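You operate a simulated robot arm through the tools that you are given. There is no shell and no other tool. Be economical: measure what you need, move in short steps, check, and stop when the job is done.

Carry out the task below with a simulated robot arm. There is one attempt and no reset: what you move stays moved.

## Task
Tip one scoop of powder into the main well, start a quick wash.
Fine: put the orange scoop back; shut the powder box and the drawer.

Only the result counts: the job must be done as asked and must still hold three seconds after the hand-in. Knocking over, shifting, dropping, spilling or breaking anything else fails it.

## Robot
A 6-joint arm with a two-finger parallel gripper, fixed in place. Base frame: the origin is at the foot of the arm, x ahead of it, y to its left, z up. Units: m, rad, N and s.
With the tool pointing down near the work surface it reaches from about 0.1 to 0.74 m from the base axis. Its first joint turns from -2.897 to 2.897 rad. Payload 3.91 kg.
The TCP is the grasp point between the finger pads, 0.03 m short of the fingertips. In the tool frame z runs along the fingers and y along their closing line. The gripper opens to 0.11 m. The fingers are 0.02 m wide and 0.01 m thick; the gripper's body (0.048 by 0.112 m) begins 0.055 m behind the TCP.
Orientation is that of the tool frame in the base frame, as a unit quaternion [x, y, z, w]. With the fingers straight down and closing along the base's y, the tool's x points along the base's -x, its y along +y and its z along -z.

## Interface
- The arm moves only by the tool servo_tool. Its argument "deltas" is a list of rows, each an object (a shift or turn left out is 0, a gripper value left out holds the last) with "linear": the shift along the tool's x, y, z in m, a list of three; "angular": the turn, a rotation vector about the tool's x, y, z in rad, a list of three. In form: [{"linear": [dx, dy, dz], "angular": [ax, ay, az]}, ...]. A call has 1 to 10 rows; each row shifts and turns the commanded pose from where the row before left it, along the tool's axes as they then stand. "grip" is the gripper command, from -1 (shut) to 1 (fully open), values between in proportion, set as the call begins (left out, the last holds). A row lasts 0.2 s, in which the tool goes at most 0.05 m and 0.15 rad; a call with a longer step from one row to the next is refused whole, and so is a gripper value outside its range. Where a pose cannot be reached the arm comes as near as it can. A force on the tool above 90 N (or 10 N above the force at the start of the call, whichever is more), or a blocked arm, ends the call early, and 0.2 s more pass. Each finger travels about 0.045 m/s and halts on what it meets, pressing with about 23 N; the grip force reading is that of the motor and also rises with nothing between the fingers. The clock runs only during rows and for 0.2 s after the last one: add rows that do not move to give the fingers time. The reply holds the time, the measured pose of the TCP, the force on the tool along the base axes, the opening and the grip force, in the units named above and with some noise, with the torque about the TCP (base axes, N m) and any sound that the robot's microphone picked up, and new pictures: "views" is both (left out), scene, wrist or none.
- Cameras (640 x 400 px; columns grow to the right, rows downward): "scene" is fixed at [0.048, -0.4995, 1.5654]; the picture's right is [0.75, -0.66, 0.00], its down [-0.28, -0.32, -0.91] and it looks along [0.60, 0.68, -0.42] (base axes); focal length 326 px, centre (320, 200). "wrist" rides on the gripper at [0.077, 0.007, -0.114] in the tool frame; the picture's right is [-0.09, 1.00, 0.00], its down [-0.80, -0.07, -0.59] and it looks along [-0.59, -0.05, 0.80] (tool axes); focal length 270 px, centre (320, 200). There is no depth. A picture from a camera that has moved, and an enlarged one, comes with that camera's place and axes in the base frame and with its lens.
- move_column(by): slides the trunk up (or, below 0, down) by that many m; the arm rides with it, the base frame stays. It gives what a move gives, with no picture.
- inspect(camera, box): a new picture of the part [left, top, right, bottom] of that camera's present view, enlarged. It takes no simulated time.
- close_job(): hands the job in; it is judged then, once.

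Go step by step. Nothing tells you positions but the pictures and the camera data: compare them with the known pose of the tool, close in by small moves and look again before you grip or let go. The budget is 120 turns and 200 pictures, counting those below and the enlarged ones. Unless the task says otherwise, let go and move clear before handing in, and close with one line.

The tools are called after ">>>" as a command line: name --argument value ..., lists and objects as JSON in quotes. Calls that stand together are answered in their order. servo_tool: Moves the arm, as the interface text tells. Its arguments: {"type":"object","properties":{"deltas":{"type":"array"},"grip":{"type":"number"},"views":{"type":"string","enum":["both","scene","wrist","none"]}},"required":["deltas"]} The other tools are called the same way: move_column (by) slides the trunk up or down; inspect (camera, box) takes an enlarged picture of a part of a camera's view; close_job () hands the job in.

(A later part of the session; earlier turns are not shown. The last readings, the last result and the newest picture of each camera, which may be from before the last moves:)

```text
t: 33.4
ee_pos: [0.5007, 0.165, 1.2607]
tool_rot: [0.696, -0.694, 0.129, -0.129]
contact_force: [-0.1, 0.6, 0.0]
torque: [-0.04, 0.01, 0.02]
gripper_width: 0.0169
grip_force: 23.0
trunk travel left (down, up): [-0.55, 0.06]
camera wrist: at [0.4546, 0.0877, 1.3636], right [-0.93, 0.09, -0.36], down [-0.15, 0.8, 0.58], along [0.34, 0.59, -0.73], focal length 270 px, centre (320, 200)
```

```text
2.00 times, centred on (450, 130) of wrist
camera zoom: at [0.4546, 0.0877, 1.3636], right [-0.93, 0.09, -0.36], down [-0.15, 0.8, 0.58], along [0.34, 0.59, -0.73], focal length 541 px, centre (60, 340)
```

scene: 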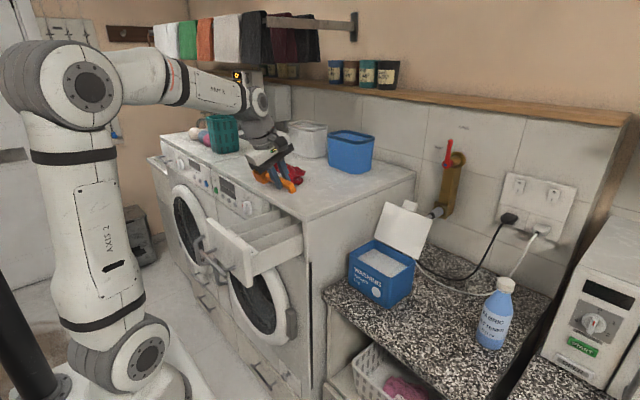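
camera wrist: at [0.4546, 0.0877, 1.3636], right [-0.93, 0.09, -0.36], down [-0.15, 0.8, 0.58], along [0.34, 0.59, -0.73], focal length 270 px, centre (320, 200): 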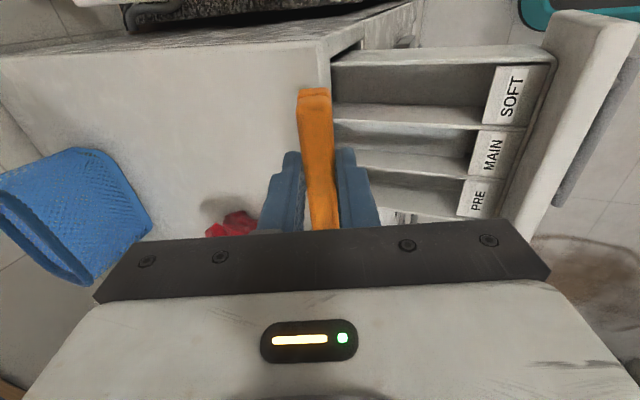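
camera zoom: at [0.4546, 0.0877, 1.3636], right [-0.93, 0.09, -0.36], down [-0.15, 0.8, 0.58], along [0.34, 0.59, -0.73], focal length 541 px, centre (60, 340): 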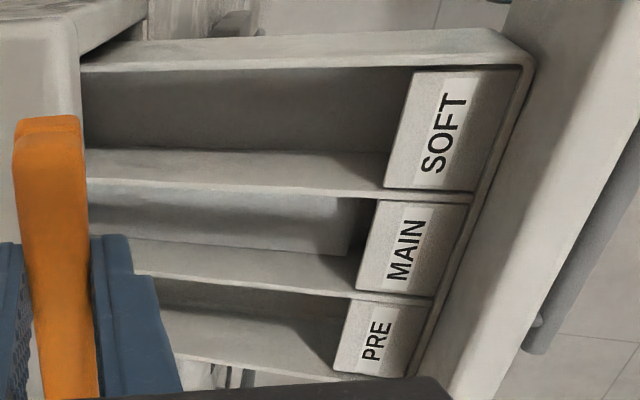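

The bowl is empty and a pale layer is visible in MAIN. I'll level the tool and look from higher to confirm nothing landed elsewhere.

>>> servo_tool --deltas '[{"angular": [-0.15, 0, 0]}, {"angular": [-0.15, 0, 0]}, {"angular": [-0.0666, 0, 0]}, {"linear": [0.03, 0.02, -0.03]}, {"linear": [0.03, 0.02, -0.03]}, {"linear": [0.03, 0.02, -0.03]}, {}]'

>>> inspect --camera "wrist" --box '[200, 60, 480, 235]'

```text
t: 35.0
ee_pos: [0.4418, 0.0744, 1.3502]
tool_rot: [0.707, -0.707, 0.0, 0.0]
contact_force: [-0.9, -0.1, -1.1]
torque: [-0.01, 0.01, 0.0]
gripper_width: 0.0166
grip_force: 23.3
trunk travel left (down, up): [-0.55, 0.06]
camera wrist: at [0.4353, -0.0028, 1.4634], right [-1.0, 0.09, 0.0], down [0.07, 0.8, 0.59], along [0.05, 0.59, -0.8], focal length 270 px, centre (320, 200)
```

scene: 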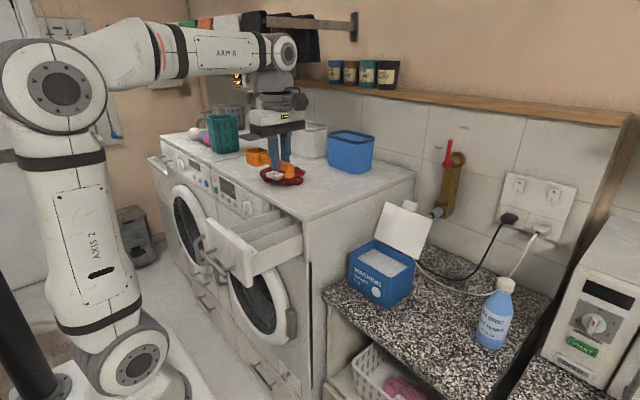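
wrist: 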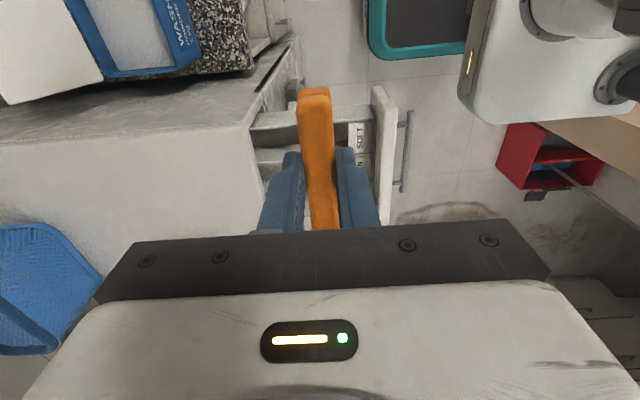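

```text
2.29 times, centred on (340, 148) of wrist
camera zoom: at [0.4353, -0.0028, 1.4634], right [-1.0, 0.09, 0.0], down [0.07, 0.8, 0.59], along [0.05, 0.59, -0.8], focal length 618 px, centre (274, 320)
```

zoom: 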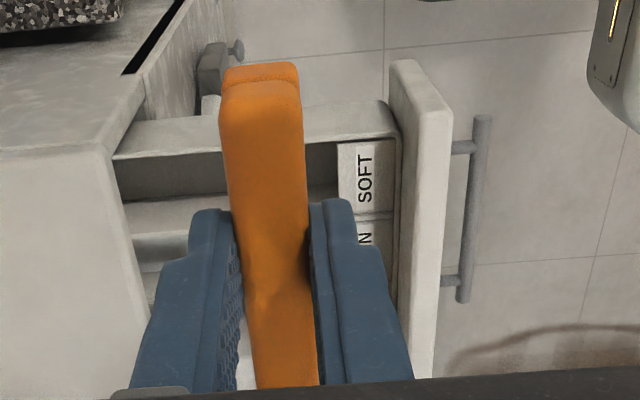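

My view of the wells is blocked from here; I'll check again once the hand is empty. Now I'll return the scoop to its original spot on the counter.

>>> servo_tool --deltas '[{"linear": [0.04155, -0.008, 0.012]}, {"linear": [0.04155, -0.008, 0.012]}, {"linear": [0.04155, -0.008, 0.012]}, {"linear": [0.04155, -0.008, 0.012]}, {"linear": [0.04155, -0.008, 0.012]}, {"linear": [0.04155, -0.008, 0.012]}, {"linear": [0.04155, -0.008, 0.012]}, {"linear": [0.04155, -0.008, 0.012]}, {}]' --views "none"

>>> servo_tool --deltas '[{"linear": [0, -0.0395, 0.0]}, {"linear": [0, -0.0395, 0.025]}, {"linear": [0, -0.0395, 0.03]}, {"linear": [0, -0.0395, 0.03]}, {"linear": [0, 0, 0.045]}, {"linear": [0, 0, 0.045]}, {"linear": [0, 0, 0.045]}, {"linear": [0, 0, 0.045]}, {}]'

>>> inspect --camera "scene" --box '[390, 270, 490, 370]'

```text
t: 37.0
ee_pos: [0.5052, -0.2563, 1.2552]
tool_rot: [-0.707, 0.707, 0.0, 0.001]
contact_force: [-0.4, 0.7, -0.6]
torque: [-0.01, -0.01, 0.0]
gripper_width: 0.0168
grip_force: 23.6
trunk travel left (down, up): [-0.55, 0.06]
```

```text
t: 39.0
ee_pos: [0.6649, -0.2574, 0.9881]
tool_rot: [-0.707, 0.708, -0.002, 0.002]
contact_force: [0.3, 0.1, -0.3]
torque: [-0.03, -0.01, 0.02]
gripper_width: 0.0169
grip_force: 23.1
trunk travel left (down, up): [-0.55, 0.06]
camera wrist: at [0.6575, -0.3338, 1.1004], right [-1.0, 0.09, 0.0], down [0.07, 0.8, 0.59], along [0.06, 0.59, -0.8], focal length 270 px, centre (320, 200)
```

scene: 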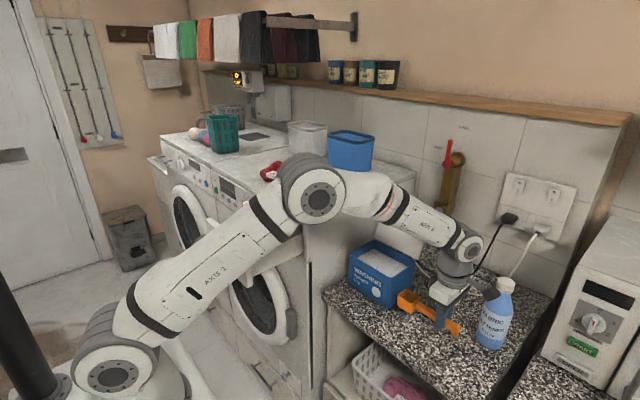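
wrist: 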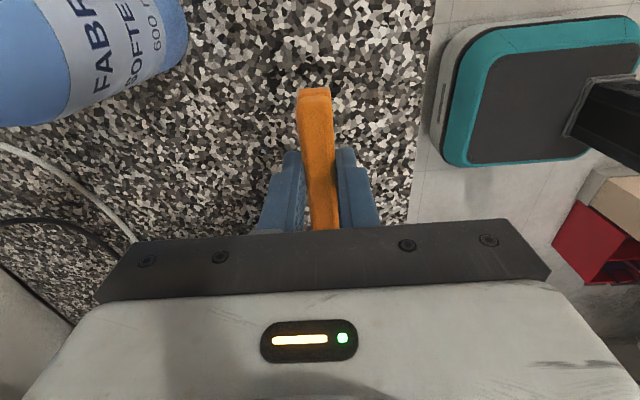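

```text
4.00 times, centred on (440, 320) of scene
camera zoom: at [0.048, -0.4995, 1.5654], right [0.75, -0.66, 0.0], down [-0.28, -0.32, -0.91], along [0.6, 0.68, -0.42], focal length 1302 px, centre (-160, -280)
```

zoom: 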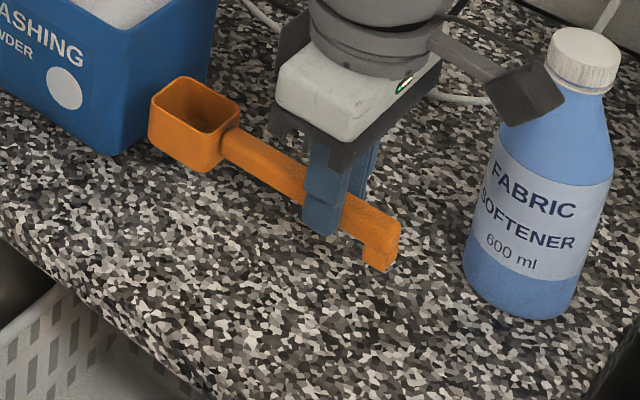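

Bowl is empty and aligned. I'll lower to the original height.

>>> servo_tool --deltas '[{"linear": [0, 0, 0.03]}, {"linear": [0, 0, 0.025]}, {"linear": [0, 0, 0.008]}, {"linear": [0, 0, 0.004]}, {}]' --views "none"

>>> inspect --camera "scene" --box '[390, 280, 490, 370]'

```text
t: 40.2
ee_pos: [0.6638, -0.2573, 0.9235]
tool_rot: [-0.707, 0.707, -0.001, 0.002]
contact_force: [0.4, 0.5, -0.3]
torque: [-0.02, 0.0, 0.02]
gripper_width: 0.0167
grip_force: 23.2
trunk travel left (down, up): [-0.55, 0.06]
```

```text
4.44 times, centred on (440, 325) of scene
camera zoom: at [0.048, -0.4995, 1.5654], right [0.75, -0.66, 0.0], down [-0.28, -0.32, -0.91], along [0.6, 0.68, -0.42], focal length 1447 px, centre (-213, -356)
```

zoom: 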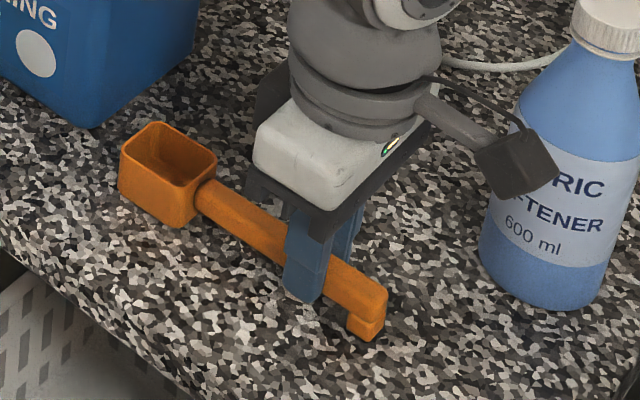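

About 3 mm remain. I'll lower, then open gently.

>>> servo_tool --deltas '[{"linear": [0, 0, 0.0015]}, {"linear": [0, 0, 0.0015]}, {}]' --views "none"

>>> servo_tool --deltas '[{}, {}, {}, {}]' --grip -0.3 --views "none"

>>> inspect --camera "scene" --box '[390, 280, 490, 370]'

```text
t: 41.0
ee_pos: [0.6644, -0.2577, 0.9219]
tool_rot: [0.707, -0.707, 0.001, -0.002]
contact_force: [-0.5, 0.6, 5.2]
torque: [0.69, 0.06, -0.01]
gripper_width: 0.0167
grip_force: 23.1
trunk travel left (down, up): [-0.55, 0.06]
```

```text
t: 42.0
ee_pos: [0.6646, -0.2576, 0.9208]
tool_rot: [-0.707, 0.707, -0.001, 0.001]
contact_force: [-0.2, 0.4, 0.3]
torque: [-0.01, 0.0, -0.01]
gripper_width: 0.0387
grip_force: 0.1
trunk travel left (down, up): [-0.55, 0.06]
```

```text
4.44 times, centred on (440, 325) of scene
camera zoom: at [0.048, -0.4995, 1.5654], right [0.75, -0.66, 0.0], down [-0.28, -0.32, -0.91], along [0.6, 0.68, -0.42], focal length 1447 px, centre (-213, -356)
```

zoom: 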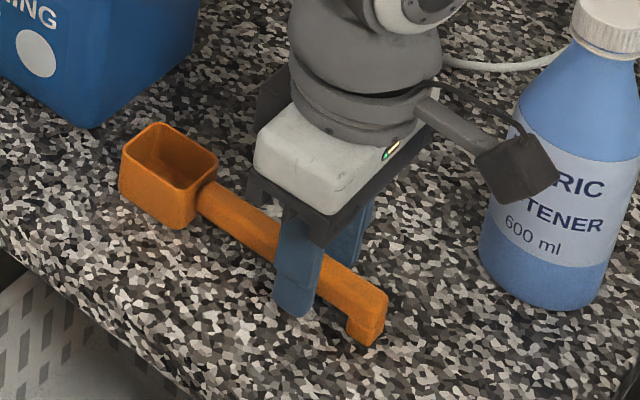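

The scoop rests where it began. I'll lift clear, rotate back, close the fingers, and prepare to close the lid.

>>> servo_tool --deltas '[{"linear": [0, 0, -0.02]}, {"linear": [0, 0, -0.045]}, {"linear": [0, 0, -0.05]}, {"linear": [0, 0, -0.05]}, {"linear": [0, 0, -0.05]}, {"linear": [0, 0.045, -0.01]}, {"linear": [0, 0.045, 0]}, {"linear": [0, 0.03, 0]}]' --grip -0.3 --views "scene"

>>> servo_tool --deltas '[{"angular": [0, 0, 0.15]}, {"angular": [0, 0, 0.15]}, {"angular": [0, 0, 0.15]}, {"angular": [0, 0, 0.15]}, {"angular": [0, 0, 0.15]}, {"angular": [0, 0, 0.15]}, {"angular": [0, 0, 0.15]}, {"angular": [0, 0, 0.15]}, {"angular": [0, 0, 0.15]}, {"angular": [0, 0, 0.15]}]' --grip -1 --views "none"

>>> servo_tool --deltas '[{"angular": [0, 0, 0.0708]}, {"linear": [0, 0.04, -0.02]}, {"linear": [0, 0.04, -0.02]}, {"linear": [0, 0.04, -0.02]}, {"linear": [0, 0.04, 0], "angular": [0, -0.12, 0]}, {"linear": [0, 0.04, 0], "angular": [0, -0.12, 0]}, {"angular": [0, -0.12, 0]}, {"angular": [0, -0.12, 0]}, {"angular": [0, -0.12, 0]}, {}]'

```text
t: 43.8
ee_pos: [0.5441, -0.2584, 1.1451]
tool_rot: [-0.707, 0.707, -0.002, 0.002]
contact_force: [-0.9, 0.0, 0.1]
torque: [0.02, 0.0, -0.02]
gripper_width: 0.0386
grip_force: 0.1
trunk travel left (down, up): [-0.55, 0.06]
```

scene: 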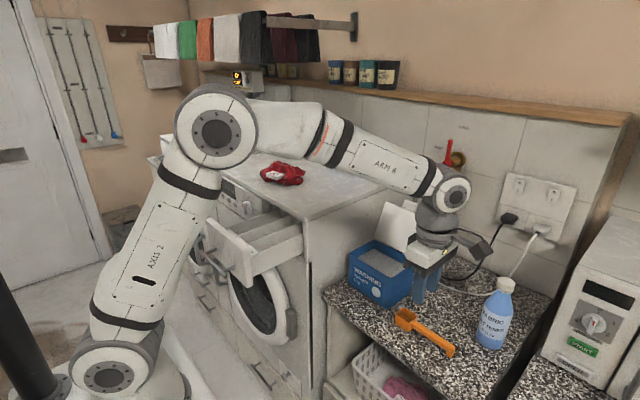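

```text
t: 46.0
ee_pos: [0.5433, -0.2595, 1.1466]
tool_rot: [-0.034, 0.999, 0.001, 0.001]
contact_force: [0.5, 0.0, -1.1]
torque: [-0.01, 0.01, -0.02]
gripper_width: 0.0
grip_force: 23.1
trunk travel left (down, up): [-0.55, 0.06]
```

```text
t: 48.2
ee_pos: [0.542, -0.0598, 1.2061]
tool_rot: [0.0, 0.955, 0.0, 0.298]
contact_force: [-0.4, 0.9, 0.3]
torque: [0.0, 0.04, 0.02]
gripper_width: 0.0001
grip_force: 23.7
trunk travel left (down, up): [-0.55, 0.06]
camera wrist: at [0.4144, -0.0514, 1.2549], right [0.07, 1.0, 0.05], down [0.32, -0.07, 0.94], along [0.94, -0.05, -0.32], focal length 270 px, centre (320, 200)
```

scene: 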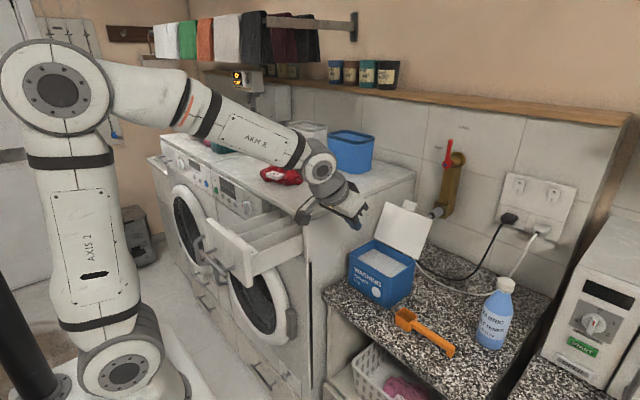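
wrist: 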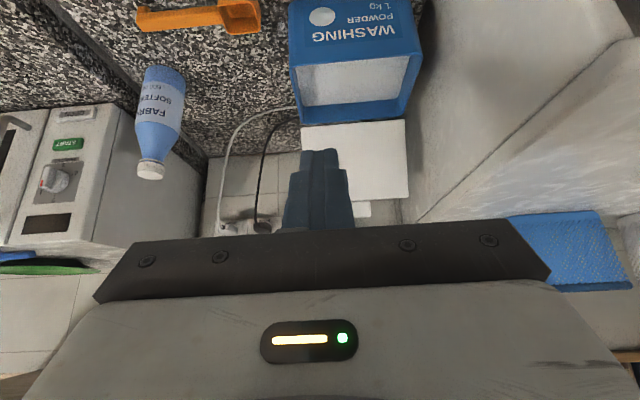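

I have a clear view of the lid: its top edge is at about (0.852, z 1.115), y -0.10 to 0.075, with a tab at y≈-0.005. I'll raise the trunk for reach, then go over the lid top to hook a closed fingertip behind it.

>>> move_column --by 0.06

>>> servo_tool --deltas '[{"linear": [-0.035, 0, 0.025]}, {"linear": [-0.035, 0, 0.025]}, {"linear": [-0.035, 0, 0.025]}, {"linear": [-0.035, 0, 0.025]}, {"linear": [-0.035, 0, 0.025]}, {"linear": [-0.035, 0, 0.025]}, {"linear": [-0.035, 0, 0.025]}, {}]'

```text
t: 49.2
ee_pos: [0.5413, -0.0586, 1.2663]
tool_rot: [0.0, 0.955, 0.001, 0.298]
contact_force: [0.2, 0.0, 0.0]
torque: [-0.02, 0.02, 0.01]
gripper_width: 0.0
grip_force: 23.1
trunk travel left (down, up): [-0.61, 0.0]
```

```text
t: 51.0
ee_pos: [0.8419, -0.0588, 1.2624]
tool_rot: [0.0, 0.955, 0.0, 0.298]
contact_force: [0.0, -0.5, -0.8]
torque: [0.01, -0.06, 0.0]
gripper_width: 0.0
grip_force: 23.1
trunk travel left (down, up): [-0.61, 0.0]
camera wrist: at [0.7138, -0.0511, 1.311], right [0.07, 1.0, 0.05], down [0.32, -0.07, 0.94], along [0.94, -0.05, -0.32], focal length 270 px, centre (320, 200)
```

scene: 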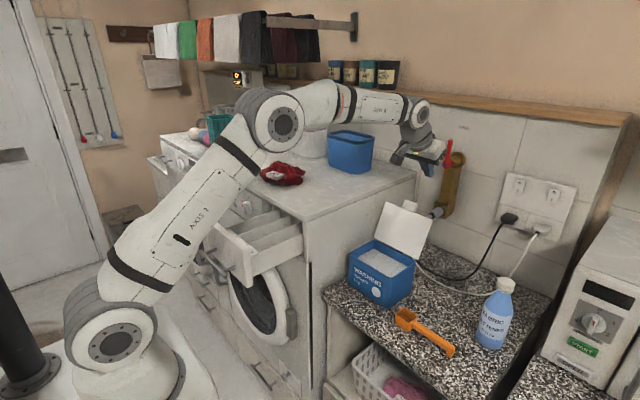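
wrist: 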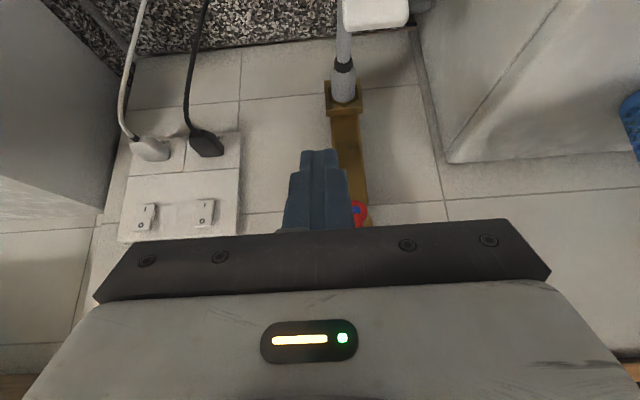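

Reach is fine and the tap is well beyond (x≈1.05). I'll move the tip past the lid's top, then lower it behind.

>>> servo_tool --deltas '[{"linear": [0.0015, 0, 0.0355]}, {"linear": [0.0015, 0, 0.0355]}, {"linear": [0.0161, 0, 0.0233]}, {}]'

>>> inspect --camera "scene" --box '[360, 140, 480, 260]'

```text
t: 52.0
ee_pos: [0.882, -0.0583, 1.1732]
tool_rot: [0.001, 0.955, 0.0, 0.297]
contact_force: [0.2, 0.2, 1.0]
torque: [-0.01, 0.0, 0.0]
gripper_width: 0.0002
grip_force: 23.2
trunk travel left (down, up): [-0.61, 0.0]
camera wrist: at [0.7538, -0.0512, 1.222], right [0.07, 1.0, 0.05], down [0.32, -0.07, 0.94], along [0.94, -0.05, -0.33], focal length 270 px, centre (320, 200)
```

scene: 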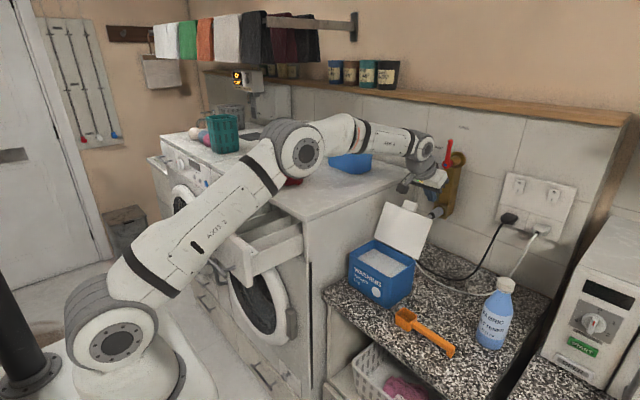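
wrist: 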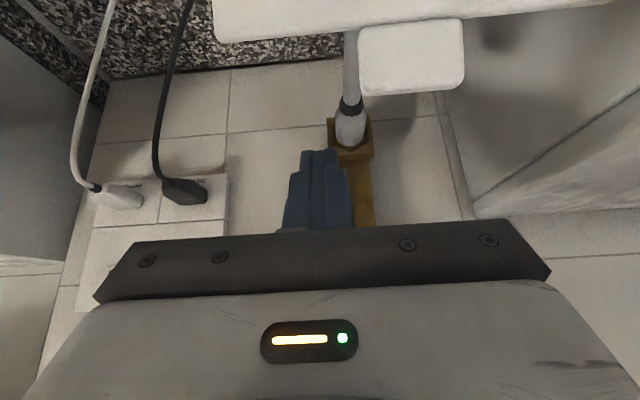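

```text
3.33 times, centred on (420, 200) of scene
camera zoom: at [0.048, -0.4995, 1.5654], right [0.75, -0.66, 0.0], down [-0.28, -0.32, -0.91], along [0.6, 0.68, -0.42], focal length 1085 px, centre (-13, 200)
```

zoom: 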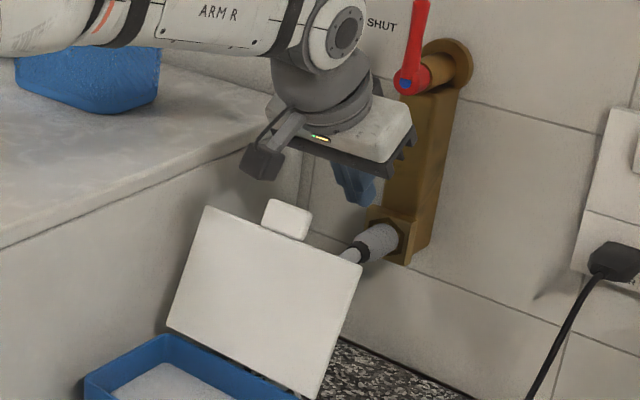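

The tip is past the lid's top edge (x≈0.845). There is a red lever marked "SHUT" that I'll examine. First I'll lower behind the lid.

>>> servo_tool --deltas '[{"linear": [0.017, 0, 0.0247]}, {"linear": [0.017, 0, 0.0247]}, {}]' --views "wrist"

>>> inspect --camera "scene" --box '[420, 110, 520, 230]'

```text
t: 52.8
ee_pos: [0.8797, -0.0583, 1.1144]
tool_rot: [-0.001, 0.955, 0.0, 0.298]
contact_force: [0.4, -0.9, 0.6]
torque: [-0.01, 0.01, 0.0]
gripper_width: 0.0
grip_force: 23.2
trunk travel left (down, up): [-0.61, 0.0]
camera wrist: at [0.7529, -0.0509, 1.1624], right [0.07, 1.0, 0.05], down [0.32, -0.07, 0.94], along [0.94, -0.05, -0.33], focal length 270 px, centre (320, 200)
```

wrist: 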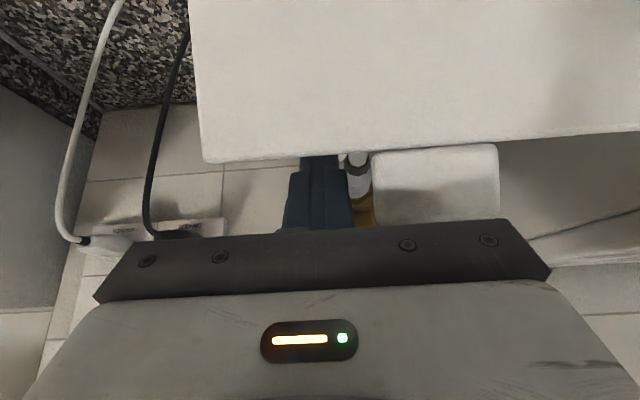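

```text
3.33 times, centred on (470, 170) of scene
camera zoom: at [0.048, -0.4995, 1.5654], right [0.75, -0.66, 0.0], down [-0.28, -0.32, -0.91], along [0.6, 0.68, -0.42], focal length 1085 px, centre (-180, 300)
```

zoom: 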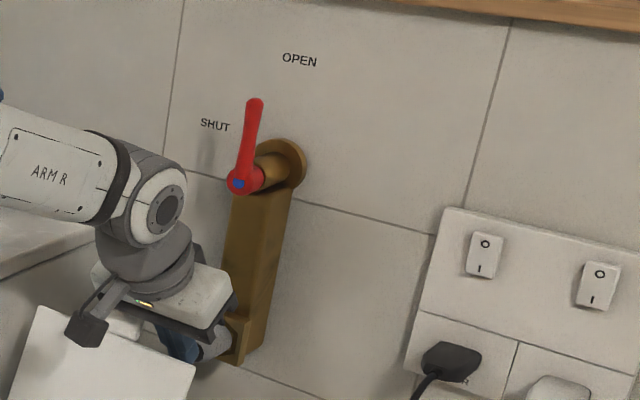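

The tap lever points up towards OPEN, so it's fine, and the fingertip is behind the lid. I'll pull towards the robot and watch the force.

>>> servo_tool --deltas '[{"linear": [0.0206, 0, -0.0142]}, {"linear": [0.0206, 0, -0.0142]}, {"linear": [0.0206, 0, -0.0142]}, {"linear": [0.0206, 0, -0.0142]}, {}]'

>>> inspect --camera "scene" --box '[340, 170, 460, 300]'

```text
t: 54.0
ee_pos: [0.7814, -0.0582, 1.1128]
tool_rot: [-0.001, 0.955, 0.001, 0.297]
contact_force: [0.1, -0.9, -0.8]
torque: [-0.01, 0.0, 0.01]
gripper_width: 0.0
grip_force: 23.1
trunk travel left (down, up): [-0.61, 0.0]
camera wrist: at [0.6536, -0.0514, 1.1619], right [0.07, 1.0, 0.05], down [0.32, -0.07, 0.94], along [0.94, -0.05, -0.33], focal length 270 px, centre (320, 200)
```

scene: 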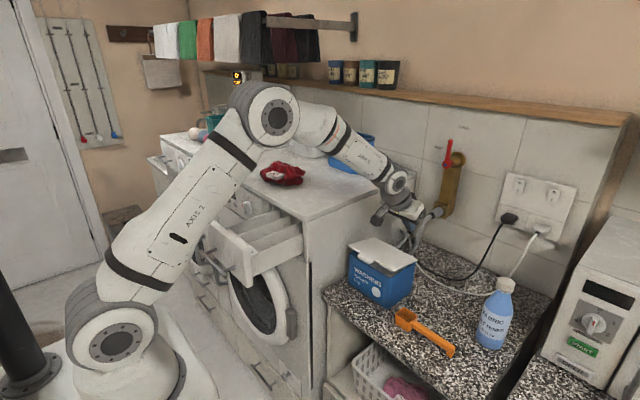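
wrist: 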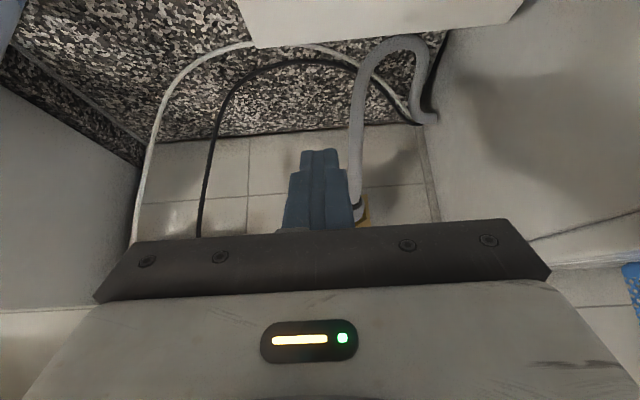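

```text
3.08 times, centred on (400, 235) of scene
camera zoom: at [0.048, -0.4995, 1.5654], right [0.75, -0.66, 0.0], down [-0.28, -0.32, -0.91], along [0.6, 0.68, -0.42], focal length 1002 px, centre (74, 92)
```

zoom: 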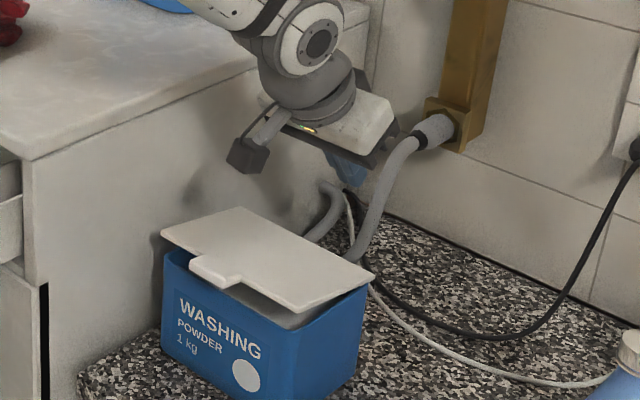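

The lid fell over nearly shut. I'll pull up, straighten the tool, and press gently on the lid's front.

>>> servo_tool --deltas '[{"linear": [0, 0, -0.04]}, {"linear": [0, 0, -0.04]}, {"linear": [0, 0, -0.02], "angular": [0, 0.15, 0]}, {"angular": [0, 0.15, 0]}, {"angular": [0, 0.15, 0]}, {"angular": [0, 0.15, 0]}, {}]' --views "none"

>>> inspect --camera "scene" --box '[340, 190, 440, 310]'

>>> inspect --camera "scene" --box '[490, 160, 590, 260]'

```text
t: 55.6
ee_pos: [0.7228, -0.0584, 1.1956]
tool_rot: [0.0, 1.0, 0.001, 0.002]
contact_force: [0.7, 0.6, -0.3]
torque: [0.02, -0.02, -0.04]
gripper_width: 0.0
grip_force: 23.0
trunk travel left (down, up): [-0.61, 0.0]
```

```text
3.33 times, centred on (390, 250) of scene
camera zoom: at [0.048, -0.4995, 1.5654], right [0.75, -0.66, 0.0], down [-0.28, -0.32, -0.91], along [0.6, 0.68, -0.42], focal length 1085 px, centre (87, 33)
```

zoom: 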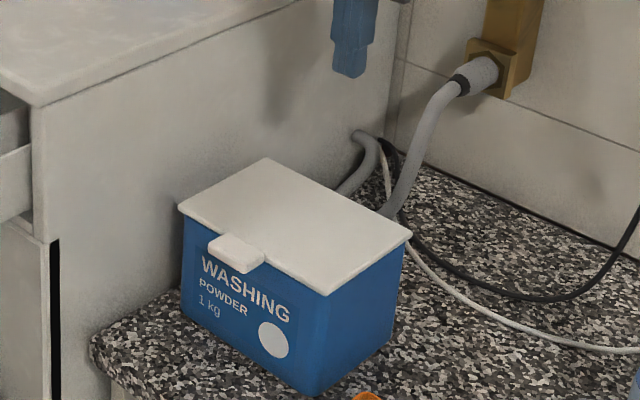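

```text
4.00 times, centred on (540, 210) of scene
camera zoom: at [0.048, -0.4995, 1.5654], right [0.75, -0.66, 0.0], down [-0.28, -0.32, -0.91], along [0.6, 0.68, -0.42], focal length 1302 px, centre (-560, 160)
```

zoom: 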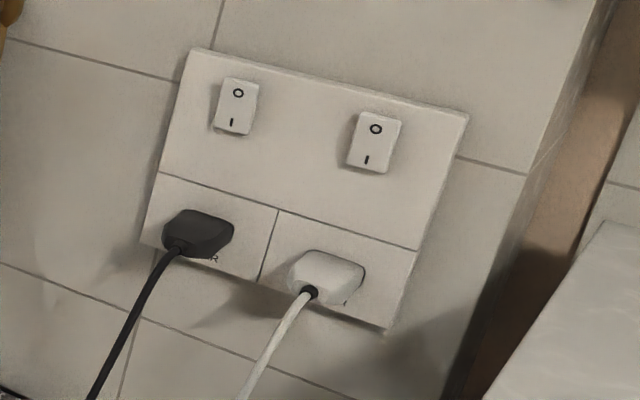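

The lid is closed. Now I'll look at the machine's control panel.

>>> inspect --camera "scene" --box '[200, 160, 270, 230]'

>>> inspect --camera "scene" --box '[150, 130, 230, 200]'

```text
5.71 times, centred on (235, 195) of scene
camera zoom: at [0.048, -0.4995, 1.5654], right [0.75, -0.66, 0.0], down [-0.28, -0.32, -0.91], along [0.6, 0.68, -0.42], focal length 1860 px, centre (806, 229)
```

zoom: 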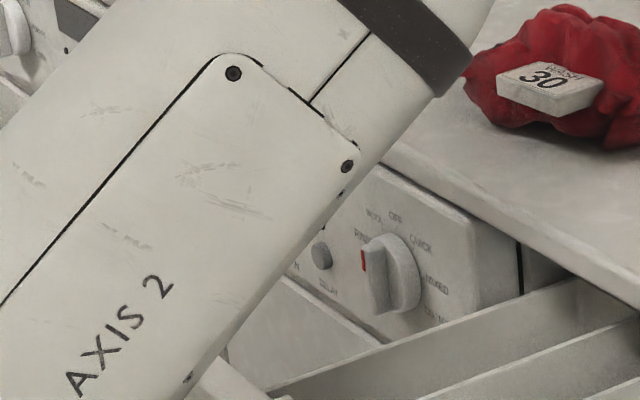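

```text
5.71 times, centred on (190, 165) of scene
camera zoom: at [0.048, -0.4995, 1.5654], right [0.75, -0.66, 0.0], down [-0.28, -0.32, -0.91], along [0.6, 0.68, -0.42], focal length 1860 px, centre (1063, 400)
```

zoom: 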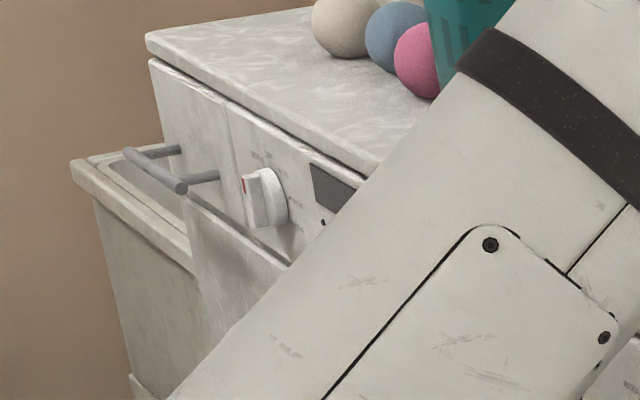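

I'll go back over the drawer to verify the powder, then on to the control panel.

>>> servo_tool --deltas '[{"linear": [0.04, 0, -0.025]}, {"linear": [0.04, 0, -0.025]}, {"linear": [0.045, 0, -0.02]}, {"linear": [0.045, 0, -0.02]}, {"linear": [0.045, 0, -0.01]}, {"linear": [0.045, 0.01, 0]}, {"linear": [0.04, 0.03, 0]}, {"linear": [0.03, 0.04, 0]}, {"linear": [0.02, 0.045, 0]}, {"linear": [0.0, 0.049, 0]}]' --views "none"

>>> servo_tool --deltas '[{"linear": [0, 0.045, 0]}, {"linear": [0, 0.045, 0]}, {"linear": [0, 0.04, 0]}, {}]'

>>> inspect --camera "wrist" --box '[200, 0, 440, 150]'

>>> inspect --camera "scene" --box '[200, 170, 310, 270]'

```text
t: 57.8
ee_pos: [0.3729, 0.117, 1.2924]
tool_rot: [0.0, 1.0, 0.001, 0.002]
contact_force: [-0.1, -0.1, -0.3]
torque: [0.01, 0.01, 0.03]
gripper_width: 0.0
grip_force: 23.1
trunk travel left (down, up): [-0.61, 0.0]
```

```text
t: 58.8
ee_pos: [0.3729, 0.2465, 1.2932]
tool_rot: [0.0, 1.0, 0.001, 0.002]
contact_force: [0.4, 0.3, 0.1]
torque: [0.01, -0.01, -0.01]
gripper_width: 0.0
grip_force: 22.8
trunk travel left (down, up): [-0.61, 0.0]
camera wrist: at [0.296, 0.254, 1.4049], right [0.09, 1.0, 0.0], down [0.8, -0.07, 0.6], along [0.6, -0.05, -0.8], focal length 270 px, centre (320, 200)
```

scene: 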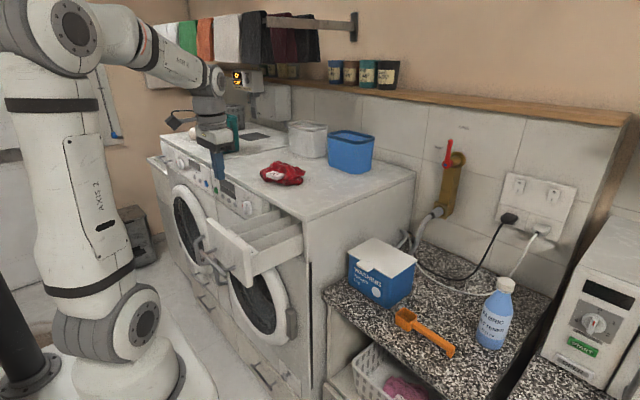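
wrist: 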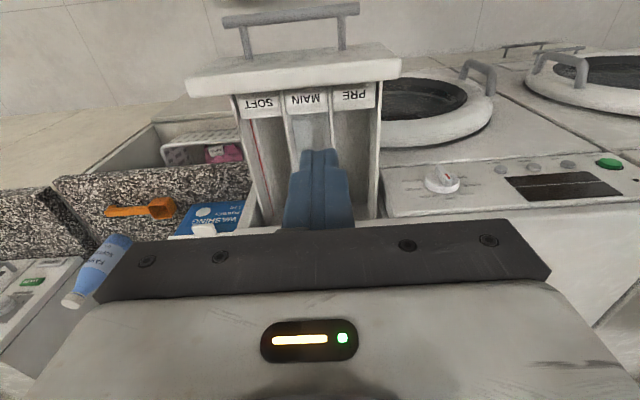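

```text
2.67 times, centred on (320, 75) of wrist
camera zoom: at [0.296, 0.254, 1.4049], right [0.09, 1.0, 0.0], down [0.8, -0.07, 0.6], along [0.6, -0.05, -0.8], focal length 721 px, centre (320, 533)
```

zoom: 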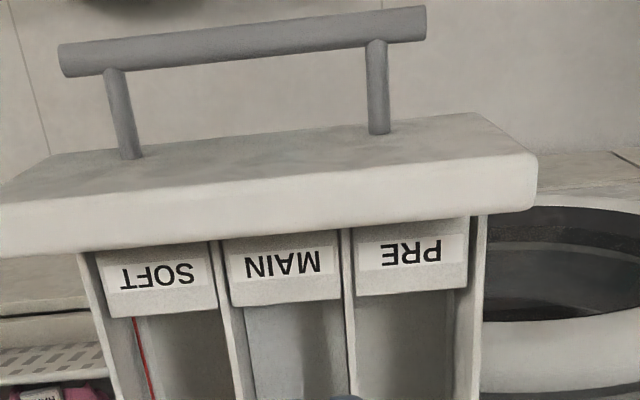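

```text
4.00 times, centred on (255, 220) of scene
camera zoom: at [0.048, -0.4995, 1.5654], right [0.75, -0.66, 0.0], down [-0.28, -0.32, -0.91], along [0.6, 0.68, -0.42], focal length 1302 px, centre (580, 120)
```

zoom: 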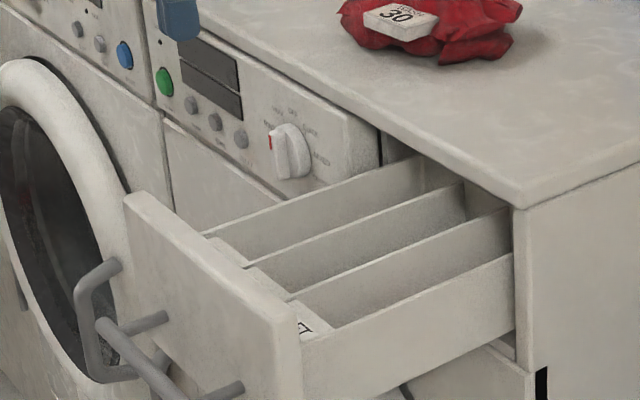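

MAIN holds a pale layer while SOFT and PRE look empty. Next I'll move in front of the control panel to read the knob.

>>> servo_tool --deltas '[{"linear": [0.01, 0.045, 0]}, {"linear": [0.01, 0.045, 0]}, {"linear": [0.01, 0.045, 0]}, {"linear": [0.01, 0.045, 0]}, {"angular": [0, -0.15, 0]}, {"angular": [0, -0.15, 0]}, {"angular": [0, -0.15, 0]}, {"angular": [0, -0.15, 0]}, {}]'

>>> inspect --camera "wrist" --box '[200, 40, 440, 190]'

```text
t: 60.8
ee_pos: [0.3342, 0.4258, 1.294]
tool_rot: [-0.001, 0.954, 0.0, 0.299]
contact_force: [0.5, 0.4, 1.0]
torque: [0.0, -0.03, 0.0]
gripper_width: 0.0001
grip_force: 22.9
trunk travel left (down, up): [-0.61, 0.0]
camera wrist: at [0.2052, 0.4325, 1.342], right [0.07, 1.0, 0.05], down [0.32, -0.07, 0.94], along [0.94, -0.05, -0.32], focal length 270 px, centre (320, 200)
```

scene: 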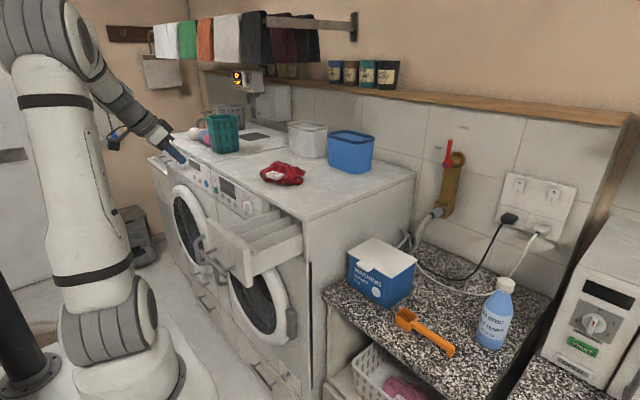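
wrist: 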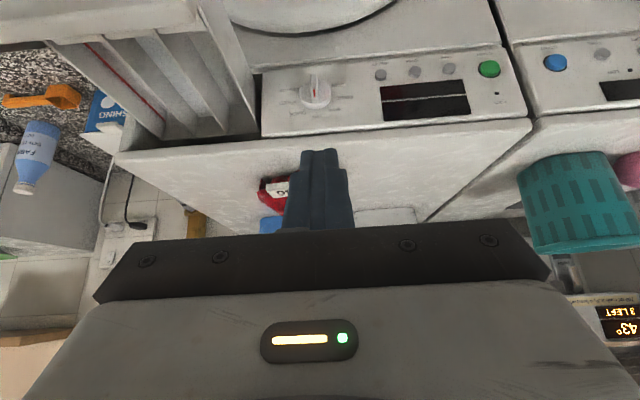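

```text
2.67 times, centred on (320, 115) of wrist
camera zoom: at [0.2052, 0.4325, 1.342], right [0.07, 1.0, 0.05], down [0.32, -0.07, 0.94], along [0.94, -0.05, -0.32], focal length 721 px, centre (320, 427)
```

zoom: 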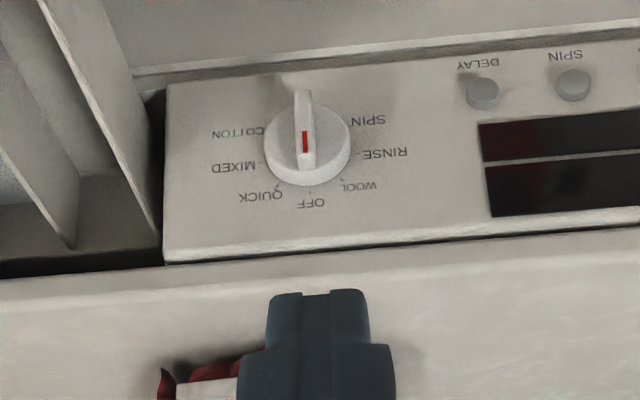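

The knob points to OFF, and QUICK is one position (45°) clockwise. I'll close the drawer first by pushing its panel above the handle with closed fingertips.

>>> servo_tool --deltas '[{"angular": [0, 0.15, 0]}, {"angular": [0, 0.15, 0]}, {"linear": [0.0086, -0.038, -0.0027]}, {"linear": [0.0086, -0.038, -0.0027]}, {"linear": [0.0086, -0.038, -0.0027]}, {"linear": [0.0086, -0.038, -0.0027]}, {"linear": [0.0086, -0.038, -0.0027]}, {"linear": [0.012, 0, 0.038]}, {"linear": [0.012, 0, 0.038]}, {}]'

>>> inspect --camera "wrist" --box '[180, 40, 460, 235]'

```text
t: 63.0
ee_pos: [0.2876, 0.2362, 1.2147]
tool_rot: [0.0, 0.988, 0.0, 0.151]
contact_force: [0.8, 0.0, 0.3]
torque: [0.01, -0.02, 0.02]
gripper_width: 0.0
grip_force: 23.2
trunk travel left (down, up): [-0.61, 0.0]
camera wrist: at [0.1814, 0.2438, 1.2986], right [0.08, 1.0, 0.03], down [0.59, -0.07, 0.81], along [0.81, -0.05, -0.59], focal length 270 px, centre (320, 200)
```

scene: 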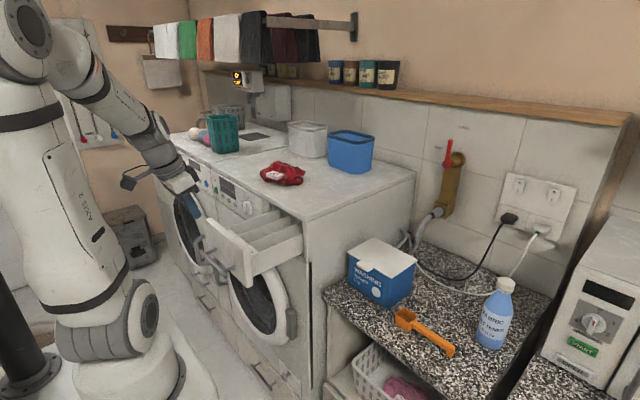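
wrist: 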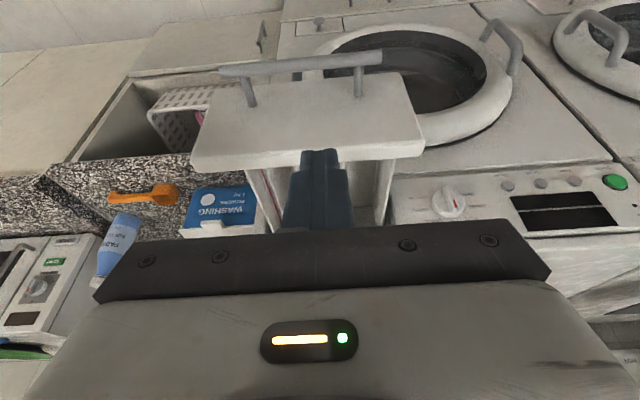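

```text
2.05 times, centred on (320, 138) of wrist
camera zoom: at [0.1814, 0.2438, 1.2986], right [0.08, 1.0, 0.03], down [0.59, -0.07, 0.81], along [0.81, -0.05, -0.59], focal length 554 px, centre (320, 328)
```

zoom: 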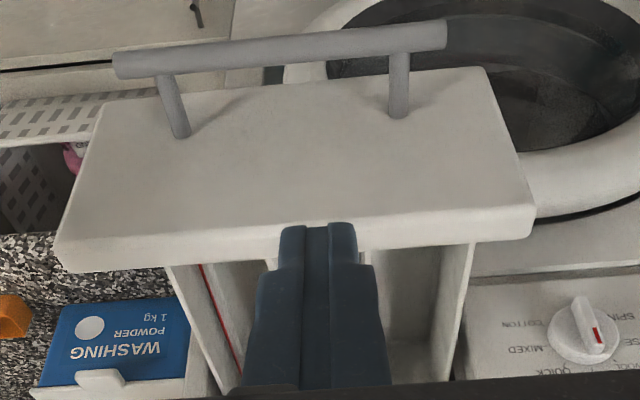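

Panel's front face is at x≈0.365, top z≈1.10, handle z≈1.03. I'll lower so the tips meet it at z≈1.07.

>>> servo_tool --deltas '[{"linear": [0.0115, 0, 0.0366]}, {"linear": [0.0115, 0, 0.0366]}, {"linear": [0.0115, 0, 0.0366]}, {}]'

>>> inspect --camera "scene" --box '[160, 160, 310, 290]'

```text
t: 64.0
ee_pos: [0.2865, 0.2349, 1.0985]
tool_rot: [0.0, 0.988, 0.0, 0.152]
contact_force: [0.0, 0.2, 0.0]
torque: [0.01, -0.03, -0.02]
gripper_width: 0.0001
grip_force: 23.1
trunk travel left (down, up): [-0.61, 0.0]
camera wrist: at [0.1792, 0.2428, 1.1825], right [0.08, 1.0, 0.03], down [0.59, -0.07, 0.81], along [0.81, -0.05, -0.59], focal length 270 px, centre (320, 200)
```

scene: 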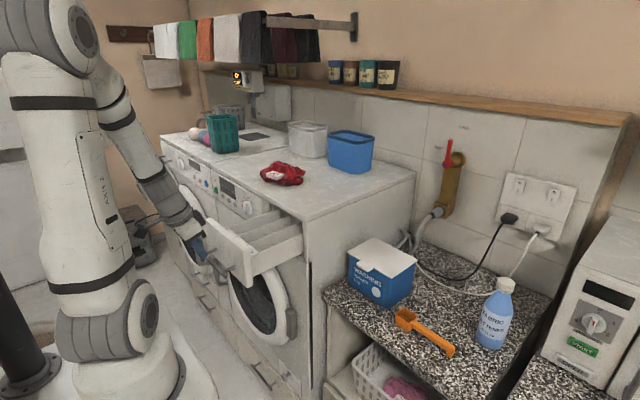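
wrist: 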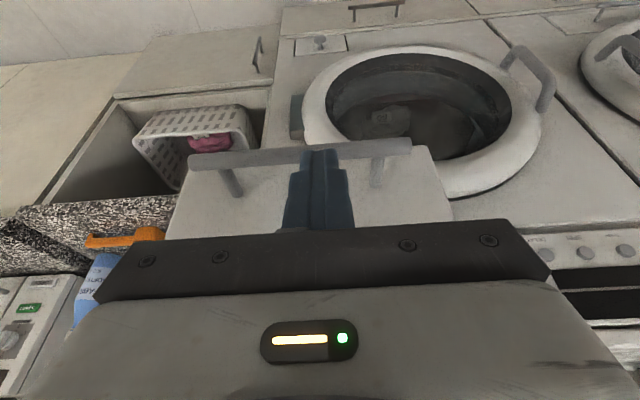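

```text
3.08 times, centred on (235, 225) of scene
camera zoom: at [0.048, -0.4995, 1.5654], right [0.75, -0.66, 0.0], down [-0.28, -0.32, -0.91], along [0.6, 0.68, -0.42], focal length 1002 px, centre (582, 123)
```

zoom: 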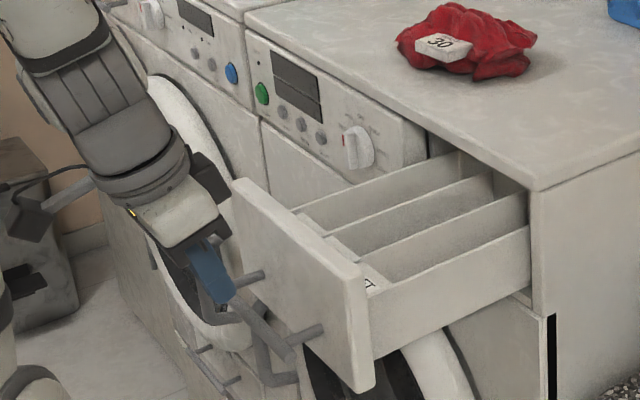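

Tips are above the handle bar. I'll push forward slowly.

>>> servo_tool --deltas '[{"linear": [-0.0191, 0, 0.006]}, {"linear": [-0.0191, 0, 0.006]}, {"linear": [-0.0143, 0, 0.0045]}, {"linear": [-0.0143, 0, 0.0045]}, {"linear": [-0.0143, 0, 0.0045]}, {"linear": [-0.0143, 0, 0.0045]}, {"linear": [-0.0143, 0, 0.0045]}, {"linear": [-0.0143, 0, 0.0045]}]'

>>> inspect --camera "scene" --box '[160, 160, 310, 290]'

```text
t: 65.8
ee_pos: [0.4183, 0.2347, 1.0989]
tool_rot: [-0.001, 0.989, 0.0, 0.151]
contact_force: [0.1, 0.6, -0.1]
torque: [-0.05, -0.05, 0.0]
gripper_width: 0.0
grip_force: 22.6
trunk travel left (down, up): [-0.61, 0.0]
camera wrist: at [0.3116, 0.2431, 1.1829], right [0.08, 1.0, 0.03], down [0.59, -0.07, 0.81], along [0.81, -0.05, -0.59], focal length 270 px, centre (320, 200)
```

scene: 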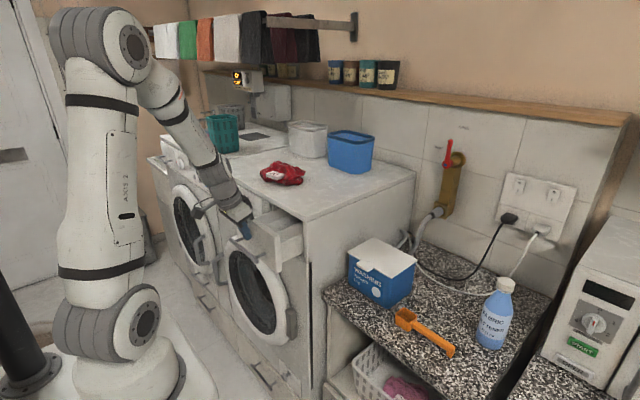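
wrist: 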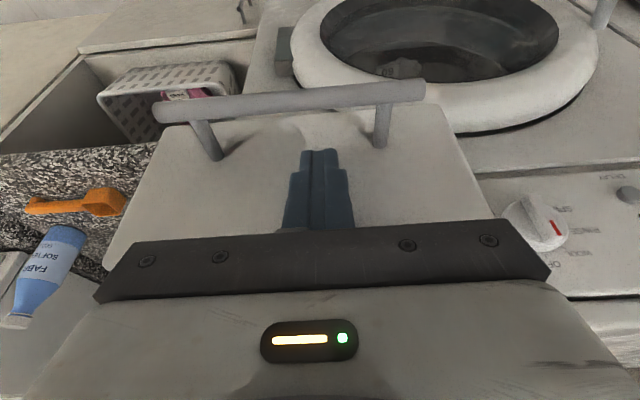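

```text
3.08 times, centred on (235, 225) of scene
camera zoom: at [0.048, -0.4995, 1.5654], right [0.75, -0.66, 0.0], down [-0.28, -0.32, -0.91], along [0.6, 0.68, -0.42], focal length 1002 px, centre (582, 123)
```

zoom: 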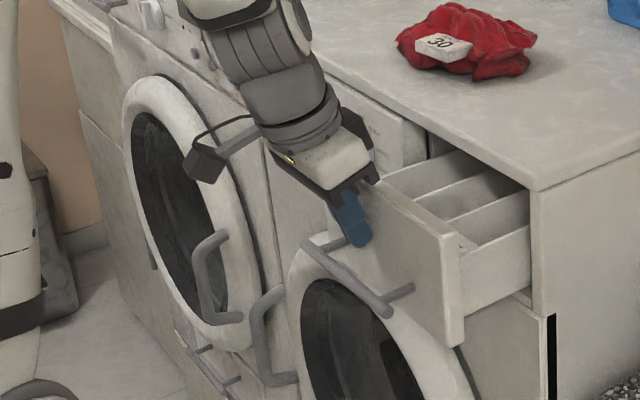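

The drawer slides freely. I'll keep pushing.

>>> servo_tool --deltas '[{"linear": [-0.0143, 0, 0.0045]}, {"linear": [-0.0143, 0, 0.0045]}, {"linear": [-0.0143, 0, 0.0045]}, {"linear": [-0.0143, 0, 0.0045]}, {"linear": [-0.0095, 0, 0.003]}, {"linear": [-0.0095, 0, 0.003]}]'

>>> inspect --camera "scene" --box '[180, 160, 330, 290]'

```text
t: 67.2
ee_pos: [0.4993, 0.2339, 1.0977]
tool_rot: [-0.001, 0.989, 0.0, 0.151]
contact_force: [0.5, 0.5, 0.1]
torque: [0.04, 0.0, 0.03]
gripper_width: 0.0001
grip_force: 22.7
trunk travel left (down, up): [-0.61, 0.0]
camera wrist: at [0.3921, 0.2421, 1.1828], right [0.08, 1.0, 0.03], down [0.59, -0.07, 0.81], along [0.81, -0.05, -0.59], focal length 270 px, centre (320, 200)
```

scene: 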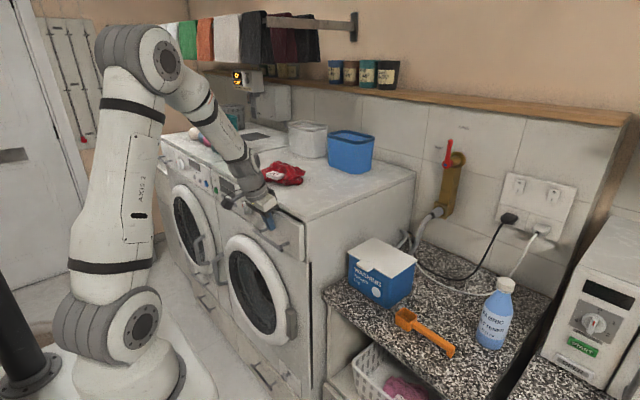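
wrist: 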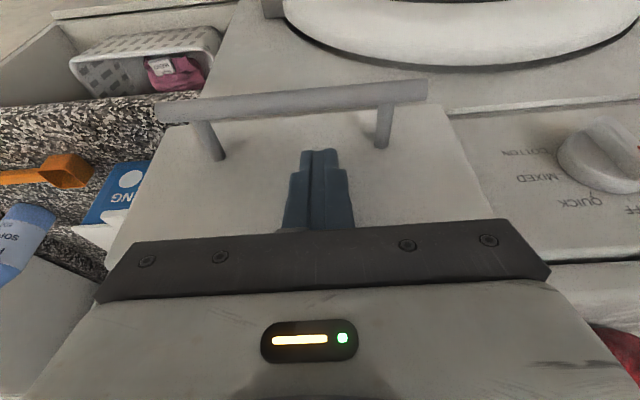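

```text
3.08 times, centred on (255, 225) of scene
camera zoom: at [0.048, -0.4995, 1.5654], right [0.75, -0.66, 0.0], down [-0.28, -0.32, -0.91], along [0.6, 0.68, -0.42], focal length 1002 px, centre (520, 123)
```

zoom: 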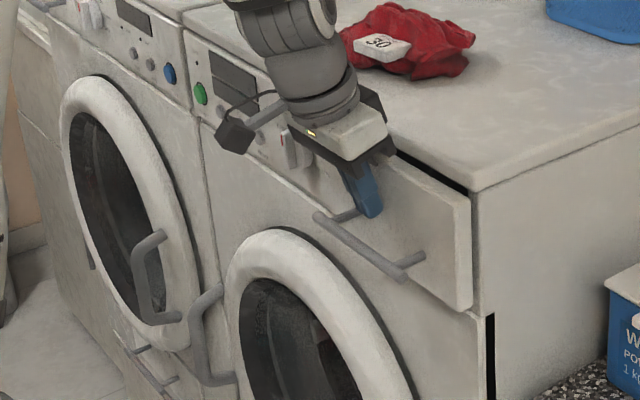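

Nearly shut; a thin gap remains. I'll push in small steps until it stops.

>>> servo_tool --deltas '[{"linear": [-0.0048, 0, 0.0015]}, {"linear": [-0.0048, 0, 0.0015]}, {"linear": [-0.0048, 0, 0.0015]}, {"linear": [-0.0048, 0, 0.0015]}]' --views "none"

>>> inspect --camera "scene" --box '[220, 180, 320, 270]'

```text
t: 68.2
ee_pos: [0.5171, 0.2347, 1.0988]
tool_rot: [0.0, 0.989, -0.001, 0.151]
contact_force: [-6.9, 1.6, -1.4]
torque: [0.0, 0.22, 0.05]
gripper_width: 0.0
grip_force: 22.8
trunk travel left (down, up): [-0.61, 0.0]
```

```text
4.44 times, centred on (270, 225) of scene
camera zoom: at [0.048, -0.4995, 1.5654], right [0.75, -0.66, 0.0], down [-0.28, -0.32, -0.91], along [0.6, 0.68, -0.42], focal length 1447 px, centre (542, 89)
```

zoom: 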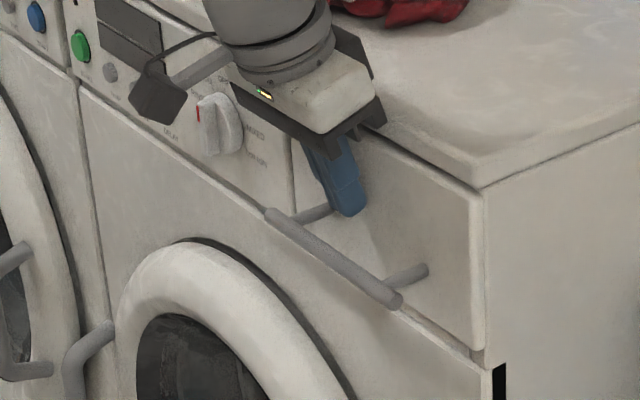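

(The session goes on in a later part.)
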